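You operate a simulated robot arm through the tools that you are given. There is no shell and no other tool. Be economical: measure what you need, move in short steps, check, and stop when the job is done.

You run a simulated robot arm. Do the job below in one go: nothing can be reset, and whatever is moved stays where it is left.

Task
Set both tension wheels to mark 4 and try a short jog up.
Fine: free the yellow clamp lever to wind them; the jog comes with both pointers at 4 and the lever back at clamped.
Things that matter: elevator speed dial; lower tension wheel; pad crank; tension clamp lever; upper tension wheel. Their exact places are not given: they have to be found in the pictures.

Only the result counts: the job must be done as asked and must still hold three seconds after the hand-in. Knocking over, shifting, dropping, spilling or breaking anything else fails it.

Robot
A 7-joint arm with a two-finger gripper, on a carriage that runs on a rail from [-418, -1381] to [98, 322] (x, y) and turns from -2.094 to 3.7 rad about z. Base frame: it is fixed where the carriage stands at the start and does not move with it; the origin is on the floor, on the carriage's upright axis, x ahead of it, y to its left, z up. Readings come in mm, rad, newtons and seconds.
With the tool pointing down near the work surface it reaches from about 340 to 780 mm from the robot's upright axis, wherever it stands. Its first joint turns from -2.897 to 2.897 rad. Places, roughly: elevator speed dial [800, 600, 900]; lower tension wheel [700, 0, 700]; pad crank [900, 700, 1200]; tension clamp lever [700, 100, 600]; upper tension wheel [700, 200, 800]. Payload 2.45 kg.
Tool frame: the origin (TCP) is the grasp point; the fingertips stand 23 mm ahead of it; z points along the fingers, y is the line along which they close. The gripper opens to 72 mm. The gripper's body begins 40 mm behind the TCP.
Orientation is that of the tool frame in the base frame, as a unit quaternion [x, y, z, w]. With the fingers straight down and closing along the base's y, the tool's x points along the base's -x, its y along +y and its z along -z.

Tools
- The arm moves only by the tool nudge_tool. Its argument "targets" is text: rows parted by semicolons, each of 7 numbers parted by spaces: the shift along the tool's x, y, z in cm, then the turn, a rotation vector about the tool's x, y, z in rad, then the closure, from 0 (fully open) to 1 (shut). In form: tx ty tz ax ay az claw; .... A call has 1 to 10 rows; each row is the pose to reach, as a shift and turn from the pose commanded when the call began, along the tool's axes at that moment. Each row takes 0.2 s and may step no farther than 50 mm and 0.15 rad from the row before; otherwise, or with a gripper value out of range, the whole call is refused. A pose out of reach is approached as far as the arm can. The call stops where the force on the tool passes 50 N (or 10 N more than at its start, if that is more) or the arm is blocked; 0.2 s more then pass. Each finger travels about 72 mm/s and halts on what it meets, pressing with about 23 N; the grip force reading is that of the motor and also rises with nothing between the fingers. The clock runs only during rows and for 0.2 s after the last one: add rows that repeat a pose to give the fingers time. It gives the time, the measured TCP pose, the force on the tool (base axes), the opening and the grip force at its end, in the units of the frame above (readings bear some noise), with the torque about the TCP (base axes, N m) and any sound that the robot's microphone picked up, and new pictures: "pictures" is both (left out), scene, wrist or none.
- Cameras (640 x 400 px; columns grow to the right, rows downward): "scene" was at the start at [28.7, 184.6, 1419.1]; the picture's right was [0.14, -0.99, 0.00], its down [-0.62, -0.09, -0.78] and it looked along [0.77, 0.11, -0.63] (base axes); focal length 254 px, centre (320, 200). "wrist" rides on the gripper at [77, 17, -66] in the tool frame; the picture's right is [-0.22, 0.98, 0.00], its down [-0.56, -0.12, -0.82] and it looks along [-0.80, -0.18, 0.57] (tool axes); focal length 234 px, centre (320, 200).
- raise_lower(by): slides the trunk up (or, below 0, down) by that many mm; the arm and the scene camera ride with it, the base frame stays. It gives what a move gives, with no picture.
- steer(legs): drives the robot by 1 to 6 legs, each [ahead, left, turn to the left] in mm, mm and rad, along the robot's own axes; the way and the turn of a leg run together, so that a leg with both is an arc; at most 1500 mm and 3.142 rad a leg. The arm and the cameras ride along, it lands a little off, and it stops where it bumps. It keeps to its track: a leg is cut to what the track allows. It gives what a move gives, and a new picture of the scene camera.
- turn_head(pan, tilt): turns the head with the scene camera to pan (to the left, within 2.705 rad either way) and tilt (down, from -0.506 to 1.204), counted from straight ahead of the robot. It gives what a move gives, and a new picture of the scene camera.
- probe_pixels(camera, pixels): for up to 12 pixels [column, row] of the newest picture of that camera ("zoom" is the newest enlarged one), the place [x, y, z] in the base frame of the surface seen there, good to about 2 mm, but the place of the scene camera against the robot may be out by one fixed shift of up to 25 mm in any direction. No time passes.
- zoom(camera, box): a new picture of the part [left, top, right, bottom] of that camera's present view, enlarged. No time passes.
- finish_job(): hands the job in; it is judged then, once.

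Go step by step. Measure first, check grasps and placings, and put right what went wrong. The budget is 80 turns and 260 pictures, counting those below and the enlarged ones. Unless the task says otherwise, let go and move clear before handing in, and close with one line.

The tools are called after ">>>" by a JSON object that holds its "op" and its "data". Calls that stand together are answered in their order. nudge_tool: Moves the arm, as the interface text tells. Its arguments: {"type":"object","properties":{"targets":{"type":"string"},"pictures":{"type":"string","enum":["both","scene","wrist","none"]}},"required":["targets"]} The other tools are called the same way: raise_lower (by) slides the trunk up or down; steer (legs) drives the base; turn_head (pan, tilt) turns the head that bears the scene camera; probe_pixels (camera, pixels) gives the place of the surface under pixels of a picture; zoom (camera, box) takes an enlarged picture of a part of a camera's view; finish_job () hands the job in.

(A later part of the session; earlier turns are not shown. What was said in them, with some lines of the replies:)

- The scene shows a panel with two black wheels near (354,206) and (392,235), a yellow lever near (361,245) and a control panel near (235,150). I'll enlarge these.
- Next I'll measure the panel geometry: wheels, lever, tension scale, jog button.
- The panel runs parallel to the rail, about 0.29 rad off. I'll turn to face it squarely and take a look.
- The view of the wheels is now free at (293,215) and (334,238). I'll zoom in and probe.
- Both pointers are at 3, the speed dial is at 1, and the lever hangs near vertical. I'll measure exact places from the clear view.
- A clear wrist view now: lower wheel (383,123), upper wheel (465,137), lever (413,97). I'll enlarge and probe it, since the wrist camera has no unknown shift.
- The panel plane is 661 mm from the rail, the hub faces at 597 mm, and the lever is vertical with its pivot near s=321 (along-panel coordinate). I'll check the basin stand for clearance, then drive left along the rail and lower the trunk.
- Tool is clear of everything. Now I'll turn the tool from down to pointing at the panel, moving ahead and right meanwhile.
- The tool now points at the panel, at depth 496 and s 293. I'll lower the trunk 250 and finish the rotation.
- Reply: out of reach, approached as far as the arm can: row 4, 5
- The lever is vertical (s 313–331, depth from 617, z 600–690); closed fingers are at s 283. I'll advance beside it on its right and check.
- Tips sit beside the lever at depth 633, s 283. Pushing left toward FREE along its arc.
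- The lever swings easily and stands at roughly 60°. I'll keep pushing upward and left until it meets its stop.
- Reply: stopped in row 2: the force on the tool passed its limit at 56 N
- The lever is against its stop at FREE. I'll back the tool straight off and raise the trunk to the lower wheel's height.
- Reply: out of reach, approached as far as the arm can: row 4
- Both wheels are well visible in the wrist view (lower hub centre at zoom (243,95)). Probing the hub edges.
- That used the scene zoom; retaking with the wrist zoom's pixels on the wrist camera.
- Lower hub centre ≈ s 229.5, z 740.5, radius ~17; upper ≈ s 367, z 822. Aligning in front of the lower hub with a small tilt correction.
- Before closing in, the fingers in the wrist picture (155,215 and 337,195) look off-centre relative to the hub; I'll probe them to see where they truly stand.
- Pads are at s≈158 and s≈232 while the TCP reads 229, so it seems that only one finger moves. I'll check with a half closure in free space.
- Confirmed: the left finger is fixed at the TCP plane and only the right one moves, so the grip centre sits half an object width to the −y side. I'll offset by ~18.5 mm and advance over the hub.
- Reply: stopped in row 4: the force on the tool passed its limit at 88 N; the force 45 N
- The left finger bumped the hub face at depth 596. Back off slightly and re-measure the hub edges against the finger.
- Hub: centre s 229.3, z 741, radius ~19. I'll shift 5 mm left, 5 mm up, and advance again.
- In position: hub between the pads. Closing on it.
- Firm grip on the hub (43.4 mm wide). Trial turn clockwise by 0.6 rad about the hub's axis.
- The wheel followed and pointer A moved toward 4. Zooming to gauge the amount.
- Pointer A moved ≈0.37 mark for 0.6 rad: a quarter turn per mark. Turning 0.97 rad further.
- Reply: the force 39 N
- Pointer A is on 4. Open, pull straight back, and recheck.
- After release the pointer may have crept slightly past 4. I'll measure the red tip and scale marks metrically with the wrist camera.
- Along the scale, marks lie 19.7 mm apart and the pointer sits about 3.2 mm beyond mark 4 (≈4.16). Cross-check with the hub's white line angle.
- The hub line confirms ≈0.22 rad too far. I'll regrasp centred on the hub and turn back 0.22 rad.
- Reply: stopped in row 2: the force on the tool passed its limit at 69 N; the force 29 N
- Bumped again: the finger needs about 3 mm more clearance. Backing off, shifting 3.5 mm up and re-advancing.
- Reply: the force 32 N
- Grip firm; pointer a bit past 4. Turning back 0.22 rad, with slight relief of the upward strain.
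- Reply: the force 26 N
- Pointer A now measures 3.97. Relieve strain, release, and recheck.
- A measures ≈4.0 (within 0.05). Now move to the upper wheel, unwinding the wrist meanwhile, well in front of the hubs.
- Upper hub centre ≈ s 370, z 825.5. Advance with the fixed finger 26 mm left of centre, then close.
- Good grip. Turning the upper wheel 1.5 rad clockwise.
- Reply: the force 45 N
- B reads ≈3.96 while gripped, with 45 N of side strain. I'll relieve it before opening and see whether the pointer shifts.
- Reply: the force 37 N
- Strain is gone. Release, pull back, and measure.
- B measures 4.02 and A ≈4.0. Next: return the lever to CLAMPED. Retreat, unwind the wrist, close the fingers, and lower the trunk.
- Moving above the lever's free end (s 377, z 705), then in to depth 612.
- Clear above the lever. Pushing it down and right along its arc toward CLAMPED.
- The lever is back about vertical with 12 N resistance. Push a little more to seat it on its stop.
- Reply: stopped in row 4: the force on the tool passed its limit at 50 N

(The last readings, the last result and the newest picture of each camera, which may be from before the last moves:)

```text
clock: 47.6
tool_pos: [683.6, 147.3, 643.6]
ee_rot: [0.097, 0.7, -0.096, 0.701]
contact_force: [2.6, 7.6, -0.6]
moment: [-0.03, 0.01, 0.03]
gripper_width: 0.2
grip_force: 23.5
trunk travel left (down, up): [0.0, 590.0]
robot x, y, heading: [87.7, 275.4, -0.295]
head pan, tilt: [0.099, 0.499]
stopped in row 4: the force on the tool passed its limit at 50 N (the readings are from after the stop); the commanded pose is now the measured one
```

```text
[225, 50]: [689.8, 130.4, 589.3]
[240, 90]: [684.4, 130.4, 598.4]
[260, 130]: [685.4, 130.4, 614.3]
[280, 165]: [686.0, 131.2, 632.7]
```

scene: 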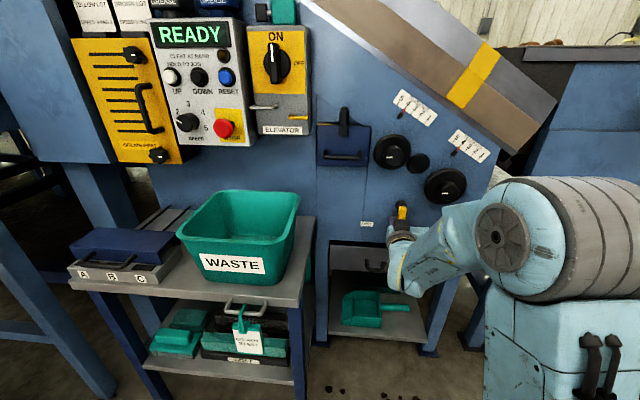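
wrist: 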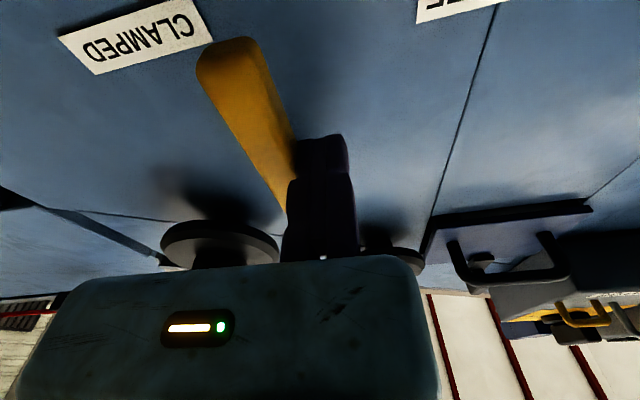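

Lever firmly on its CLAMPED stop, vertical. Back off and raise the trunk toward the jog button's height.

>>> {"op": "nudge_tool", "data": {"targets": "0 1 0 0 0 0 1; 0 1.5 -4 0 0 0 1; 0 1.5 -8 0 0 0 1; 0 1.5 -11 0 0 0 1", "pictures": "none"}}

>>> {"op": "raise_lower", "data": {"by": 350}}

>>> {"op": "steer", "data": {"legs": [[0, 48, 0]]}}

>>> {"op": "zoom", "data": {"camera": "scene", "box": [350, 180, 500, 300]}}

>>> {"op": "zoom", "data": {"camera": "wrist", "box": [0, 0, 640, 400]}}

```text
clock: 48.6
tool_pos: [581.0, 189.4, 642.6]
ee_rot: [0.098, 0.7, -0.097, 0.701]
contact_force: [-0.4, 0.0, -0.6]
moment: [0.02, -0.01, 0.02]
gripper_width: 0.2
grip_force: 22.9
trunk travel left (down, up): [0.0, 590.0]
robot x, y, heading: [84.3, 278.0, -0.299]
head pan, tilt: [0.099, 0.499]
```

```text
clock: 52.0
tool_pos: [581.4, 191.5, 992.5]
ee_rot: [0.098, 0.7, -0.097, 0.701]
contact_force: [-1.0, 0.3, -0.4]
moment: [-0.01, -0.01, 0.01]
gripper_width: 0.1
grip_force: 23.1
trunk travel left (down, up): [-350.0, 240.0]
robot x, y, heading: [80.6, 277.1, -0.296]
head pan, tilt: [0.099, 0.499]
```

```text
clock: 52.9
tool_pos: [593.6, 234.0, 992.7]
ee_rot: [0.098, 0.7, -0.097, 0.701]
contact_force: [-0.7, 0.5, -0.2]
moment: [0.02, -0.01, 0.01]
gripper_width: 0.0
grip_force: 23.2
trunk travel left (down, up): [-350.0, 240.0]
robot x, y, heading: [98.0, 320.4, -0.297]
head pan, tilt: [0.099, 0.499]
```

scene: 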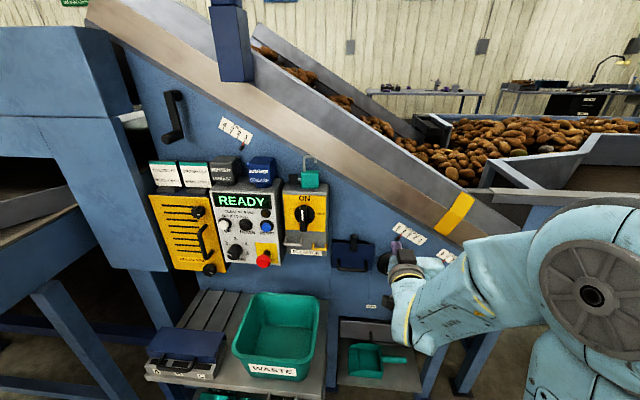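

```text
3.33 times, centred on (425, 240) of scene
```

zoom: 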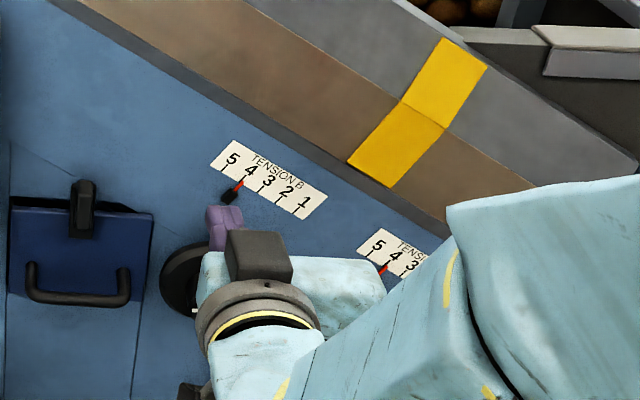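

```text
1.00 times, centred on (320, 200) of wrist (not enlarged: the box is as wide or as high as the picture)
```

zoom: 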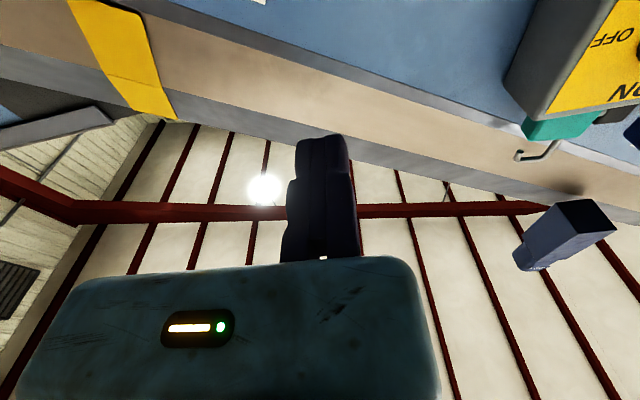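

Tool at s 396, depth 500; the UP button is near s 770. Sliding left at depth 470, clear of the boxes.

>>> {"op": "nudge_tool", "data": {"targets": "0 2 -3 0 0 0 1; 0 6 -3 0 0 0 1; 0 10.5 -3 0 0 0 1; 0 15 -3 0 0 0 1; 0 19.5 -3 0 0 0 1; 0 24 -3 0 0 0 1; 0 28.5 -3 0 0 0 1; 0 32 -3 0 0 0 1"}}

>>> {"op": "zoom", "data": {"camera": "scene", "box": [180, 160, 340, 290]}}

```text
clock: 54.7
tool_pos: [651.8, 550.2, 994.1]
ee_rot: [0.099, 0.7, -0.098, 0.7]
contact_force: [-0.2, 0.3, -0.5]
moment: [0.0, 0.0, 0.01]
gripper_width: 0.0
grip_force: 23.0
out of reach, approached as far as the arm can: row 1, 2
trunk travel left (down, up): [-350.0, 240.0]
robot x, y, heading: [93.6, 317.6, -0.295]
head pan, tilt: [0.099, 0.499]
```

scene: 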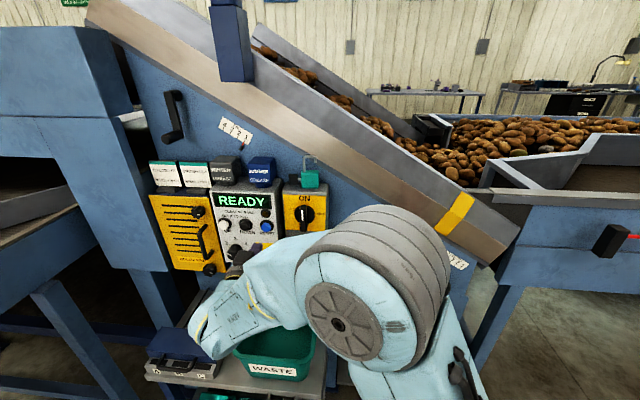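
wrist: 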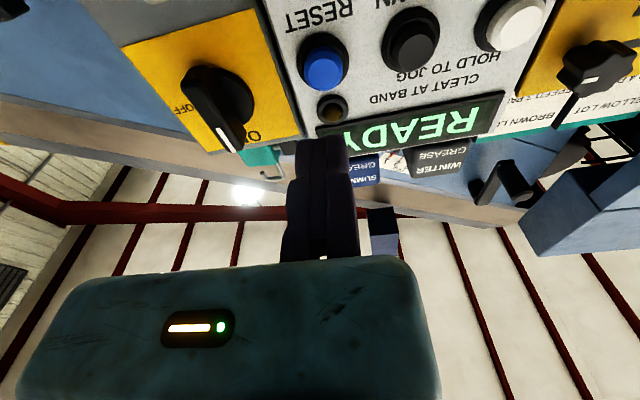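

```text
3.08 times, centred on (260, 225) of scene
```

zoom: 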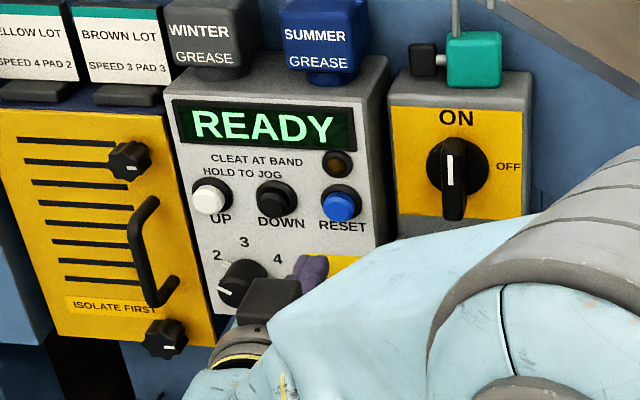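

The white UP button is at wrist (517,25). Probing it.

>>> {"op": "probe_pixels", "data": {"camera": "wrist", "pixels": [[517, 22], [500, 30], [535, 15], [514, 40], [490, 20], [410, 45], [420, 25], [480, 60], [330, 60]]}}

```text
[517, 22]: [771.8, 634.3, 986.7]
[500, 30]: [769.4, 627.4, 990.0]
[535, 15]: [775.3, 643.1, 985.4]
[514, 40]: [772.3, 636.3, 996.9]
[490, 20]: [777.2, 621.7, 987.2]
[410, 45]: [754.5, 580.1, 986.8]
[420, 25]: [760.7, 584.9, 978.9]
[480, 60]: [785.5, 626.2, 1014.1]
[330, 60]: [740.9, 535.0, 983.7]
```

UP button centre: s≈831.5, z≈987, face depth 555; my TCP is s 715.5, depth 464. Move in front of it, stopping 10 mm short.

>>> {"op": "nudge_tool", "data": {"targets": "0.3 4 0 0 0 0 1; 0.7 8 0 0 0 0 1; 0.7 11.6 0 0 0 0 1; 0.7 11.6 3 0 0 0 1; 0.7 11.6 5.5 0 0 0 1; 0.7 11.6 5.5 0 0 0 1"}}

>>> {"op": "zoom", "data": {"camera": "wrist", "box": [200, 20, 440, 200]}}

>>> {"op": "zoom", "data": {"camera": "scene", "box": [180, 160, 300, 270]}}

```text
clock: 56.1
tool_pos: [736.9, 646.1, 986.9]
ee_rot: [0.099, 0.7, -0.098, 0.701]
contact_force: [0.2, -0.5, 0.8]
moment: [0.0, 0.01, 0.02]
gripper_width: 0.0
grip_force: 22.7
trunk travel left (down, up): [-350.0, 240.0]
robot x, y, heading: [96.1, 322.2, -0.293]
head pan, tilt: [0.099, 0.499]
```

scene: 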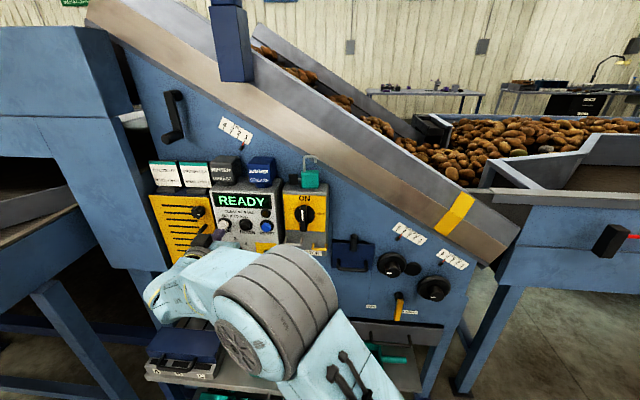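
wrist: 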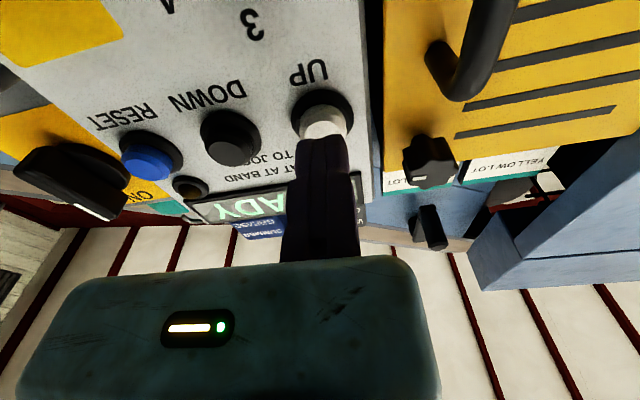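

```text
2.22 times, centred on (320, 110) of wrist
```

zoom: 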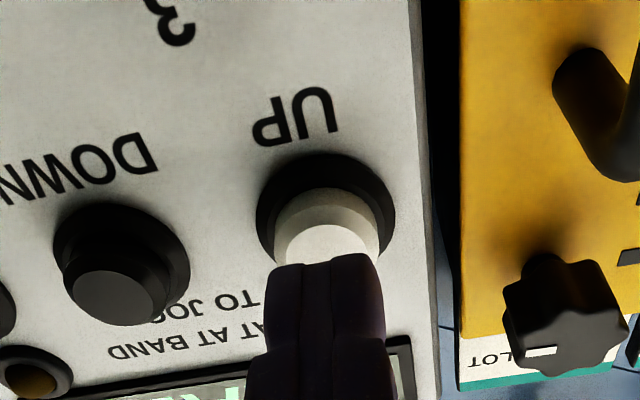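

```text
3.64 times, centred on (240, 215) of scene
```

zoom: 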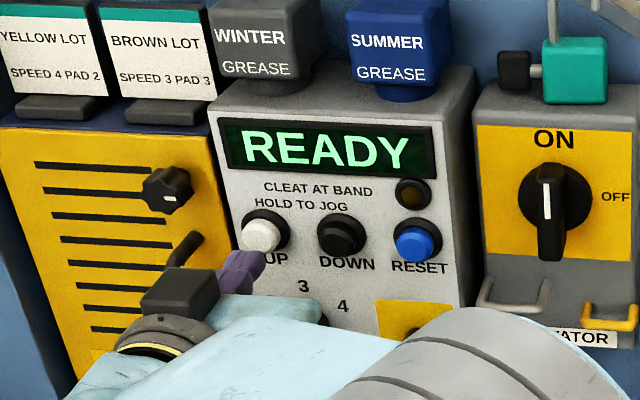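

The finger is centred on the UP button, 14 mm short. Before pressing, a last look at both pointers and the lever.

>>> {"op": "zoom", "data": {"camera": "scene", "box": [350, 210, 490, 330]}}

>>> {"op": "zoom", "data": {"camera": "scene", "box": [385, 215, 475, 275]}}

```text
3.33 times, centred on (420, 270) of scene
```

zoom: 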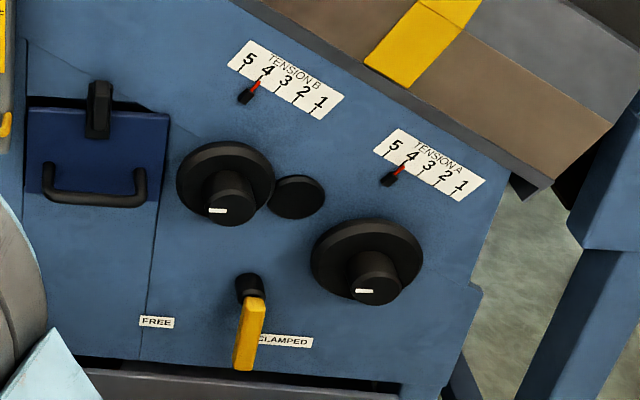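

```text
6.67 times, centred on (430, 245) of scene
```

zoom: 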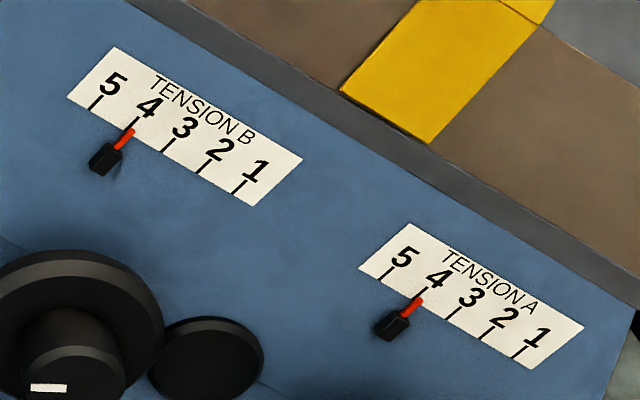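

Both at 4, lever clamped. Pressing UP now.

>>> {"op": "nudge_tool", "data": {"targets": "0 0 1 0 0 0 1; 0 0 1.6 0 0 0 1; 0 0 2 0 0 0 1", "pictures": "scene"}}

```text
clock: 56.9
tool_pos: [755.4, 641.7, 987.4]
ee_rot: [0.098, 0.7, -0.098, 0.701]
contact_force: [-13.4, -1.3, 0.4]
moment: [0.02, 0.0, -0.1]
gripper_width: 6.1
grip_force: 28.1
trunk travel left (down, up): [-350.0, 240.0]
robot x, y, heading: [97.5, 321.4, -0.293]
head pan, tilt: [0.099, 0.499]
heard: click
```

scene: 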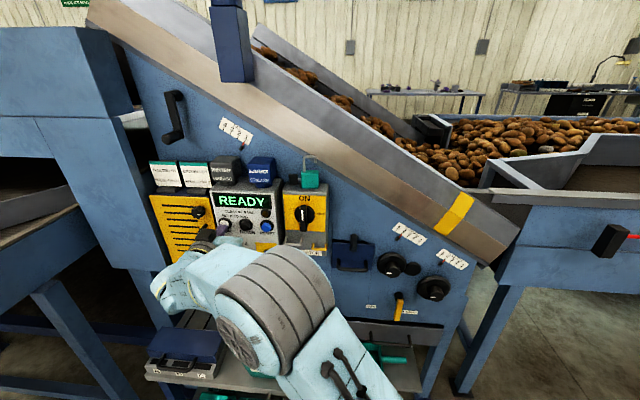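

Heard a click, button pressed ~5 mm with 13 N. Checking the display while held.

>>> {"op": "zoom", "data": {"camera": "scene", "box": [190, 170, 290, 250]}}

>>> {"op": "nudge_tool", "data": {"targets": "0 0 0.1 0 0 0 1; 0 0 0.1 0 0 0 1", "pictures": "scene"}}

>>> {"op": "zoom", "data": {"camera": "scene", "box": [190, 170, 290, 250]}}

```text
5.00 times, centred on (240, 210) of scene
```

zoom: 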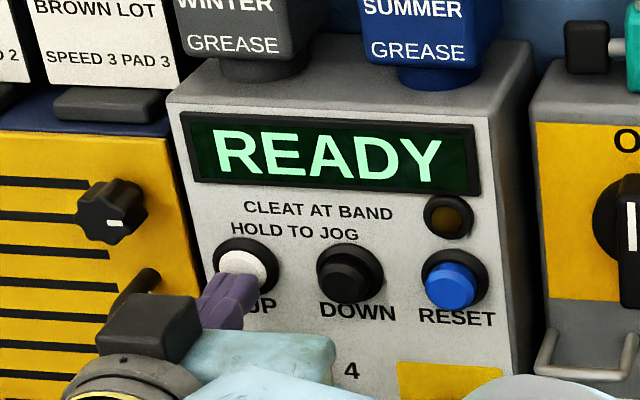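

```text
clock: 57.5
tool_pos: [755.3, 641.7, 986.8]
ee_rot: [0.098, 0.7, -0.097, 0.701]
contact_force: [-18.5, 0.0, -0.8]
moment: [0.0, 0.07, -0.1]
gripper_width: 6.0
grip_force: 28.7
trunk travel left (down, up): [-350.0, 240.0]
robot x, y, heading: [94.2, 319.3, -0.296]
head pan, tilt: [0.099, 0.499]
```

scene: 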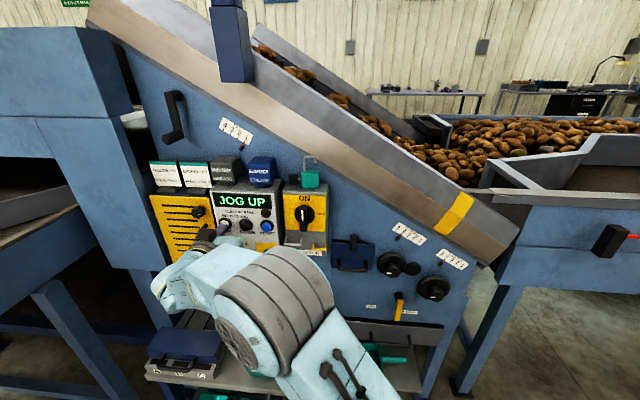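

```text
5.00 times, centred on (240, 210) of scene
```

zoom: 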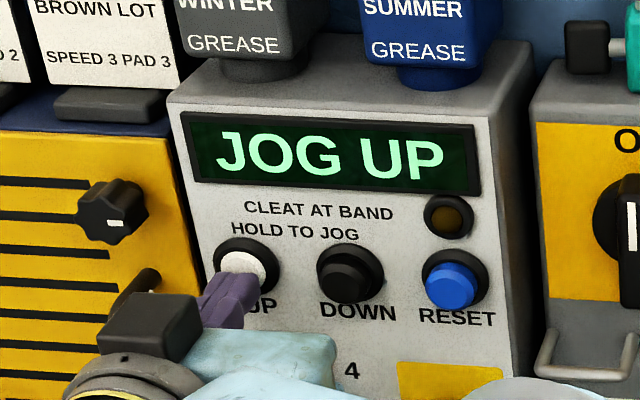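

The display reads "JOG UP". Hold a moment more, then release and back off.

>>> {"op": "nudge_tool", "data": {"targets": "0 0 0 0 0 0 1; 0 0 0 0 0 0 1; 0 0 -1.5 0 0 0 1; 0 0 -5 0 0 0 1; 0 0 -7 0 0 0 1; 0 0 -7 0 0 0 1; 0 0 -7 0 0 0 1", "pictures": "scene"}}

>>> {"op": "zoom", "data": {"camera": "scene", "box": [190, 170, 290, 250]}}

>>> {"op": "zoom", "data": {"camera": "scene", "box": [350, 210, 490, 330]}}

```text
clock: 59.1
tool_pos: [691.4, 658.3, 986.7]
ee_rot: [0.099, 0.7, -0.098, 0.701]
contact_force: [-0.5, 0.0, 0.0]
moment: [-0.01, -0.04, -0.01]
gripper_width: 0.0
grip_force: 27.9
trunk travel left (down, up): [-350.0, 240.0]
robot x, y, heading: [96.6, 316.7, -0.297]
head pan, tilt: [0.099, 0.499]
```

scene: 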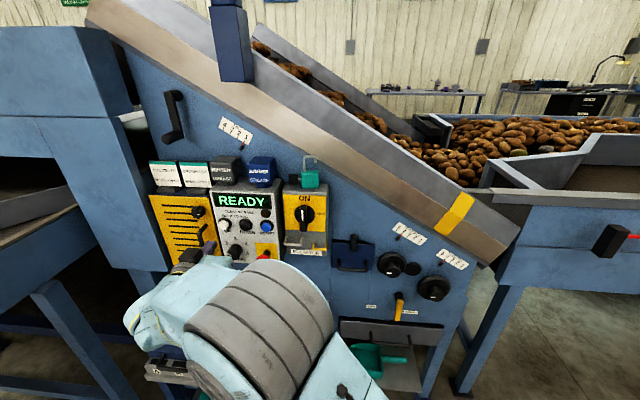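

```text
5.00 times, centred on (240, 210) of scene
```

zoom: 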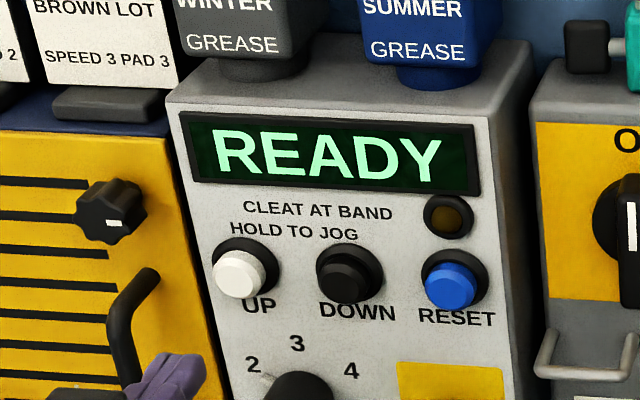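

```text
3.33 times, centred on (420, 270) of scene
```

zoom: 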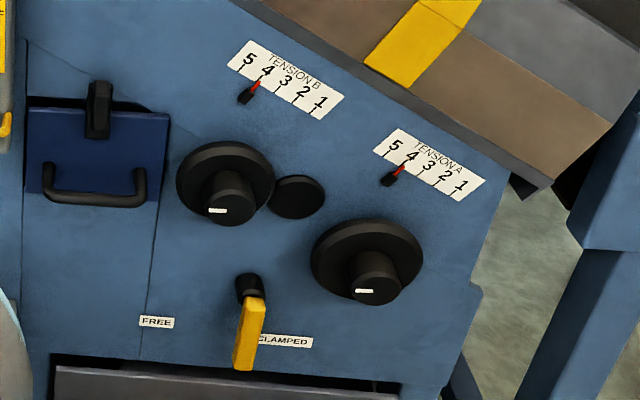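

The display is back to READY, both pointers stand at 4, the lever is at CLAMPED and the tool is clear. Handing in.

>>> {"op": "finish_job", "data": {}}

```text
The job is handed in.
```

The job is done and handed in: both tension wheels are at mark 4, the clamp lever is back at CLAMPED, and a short jog up ran (the display read JOG UP, then went back to READY).
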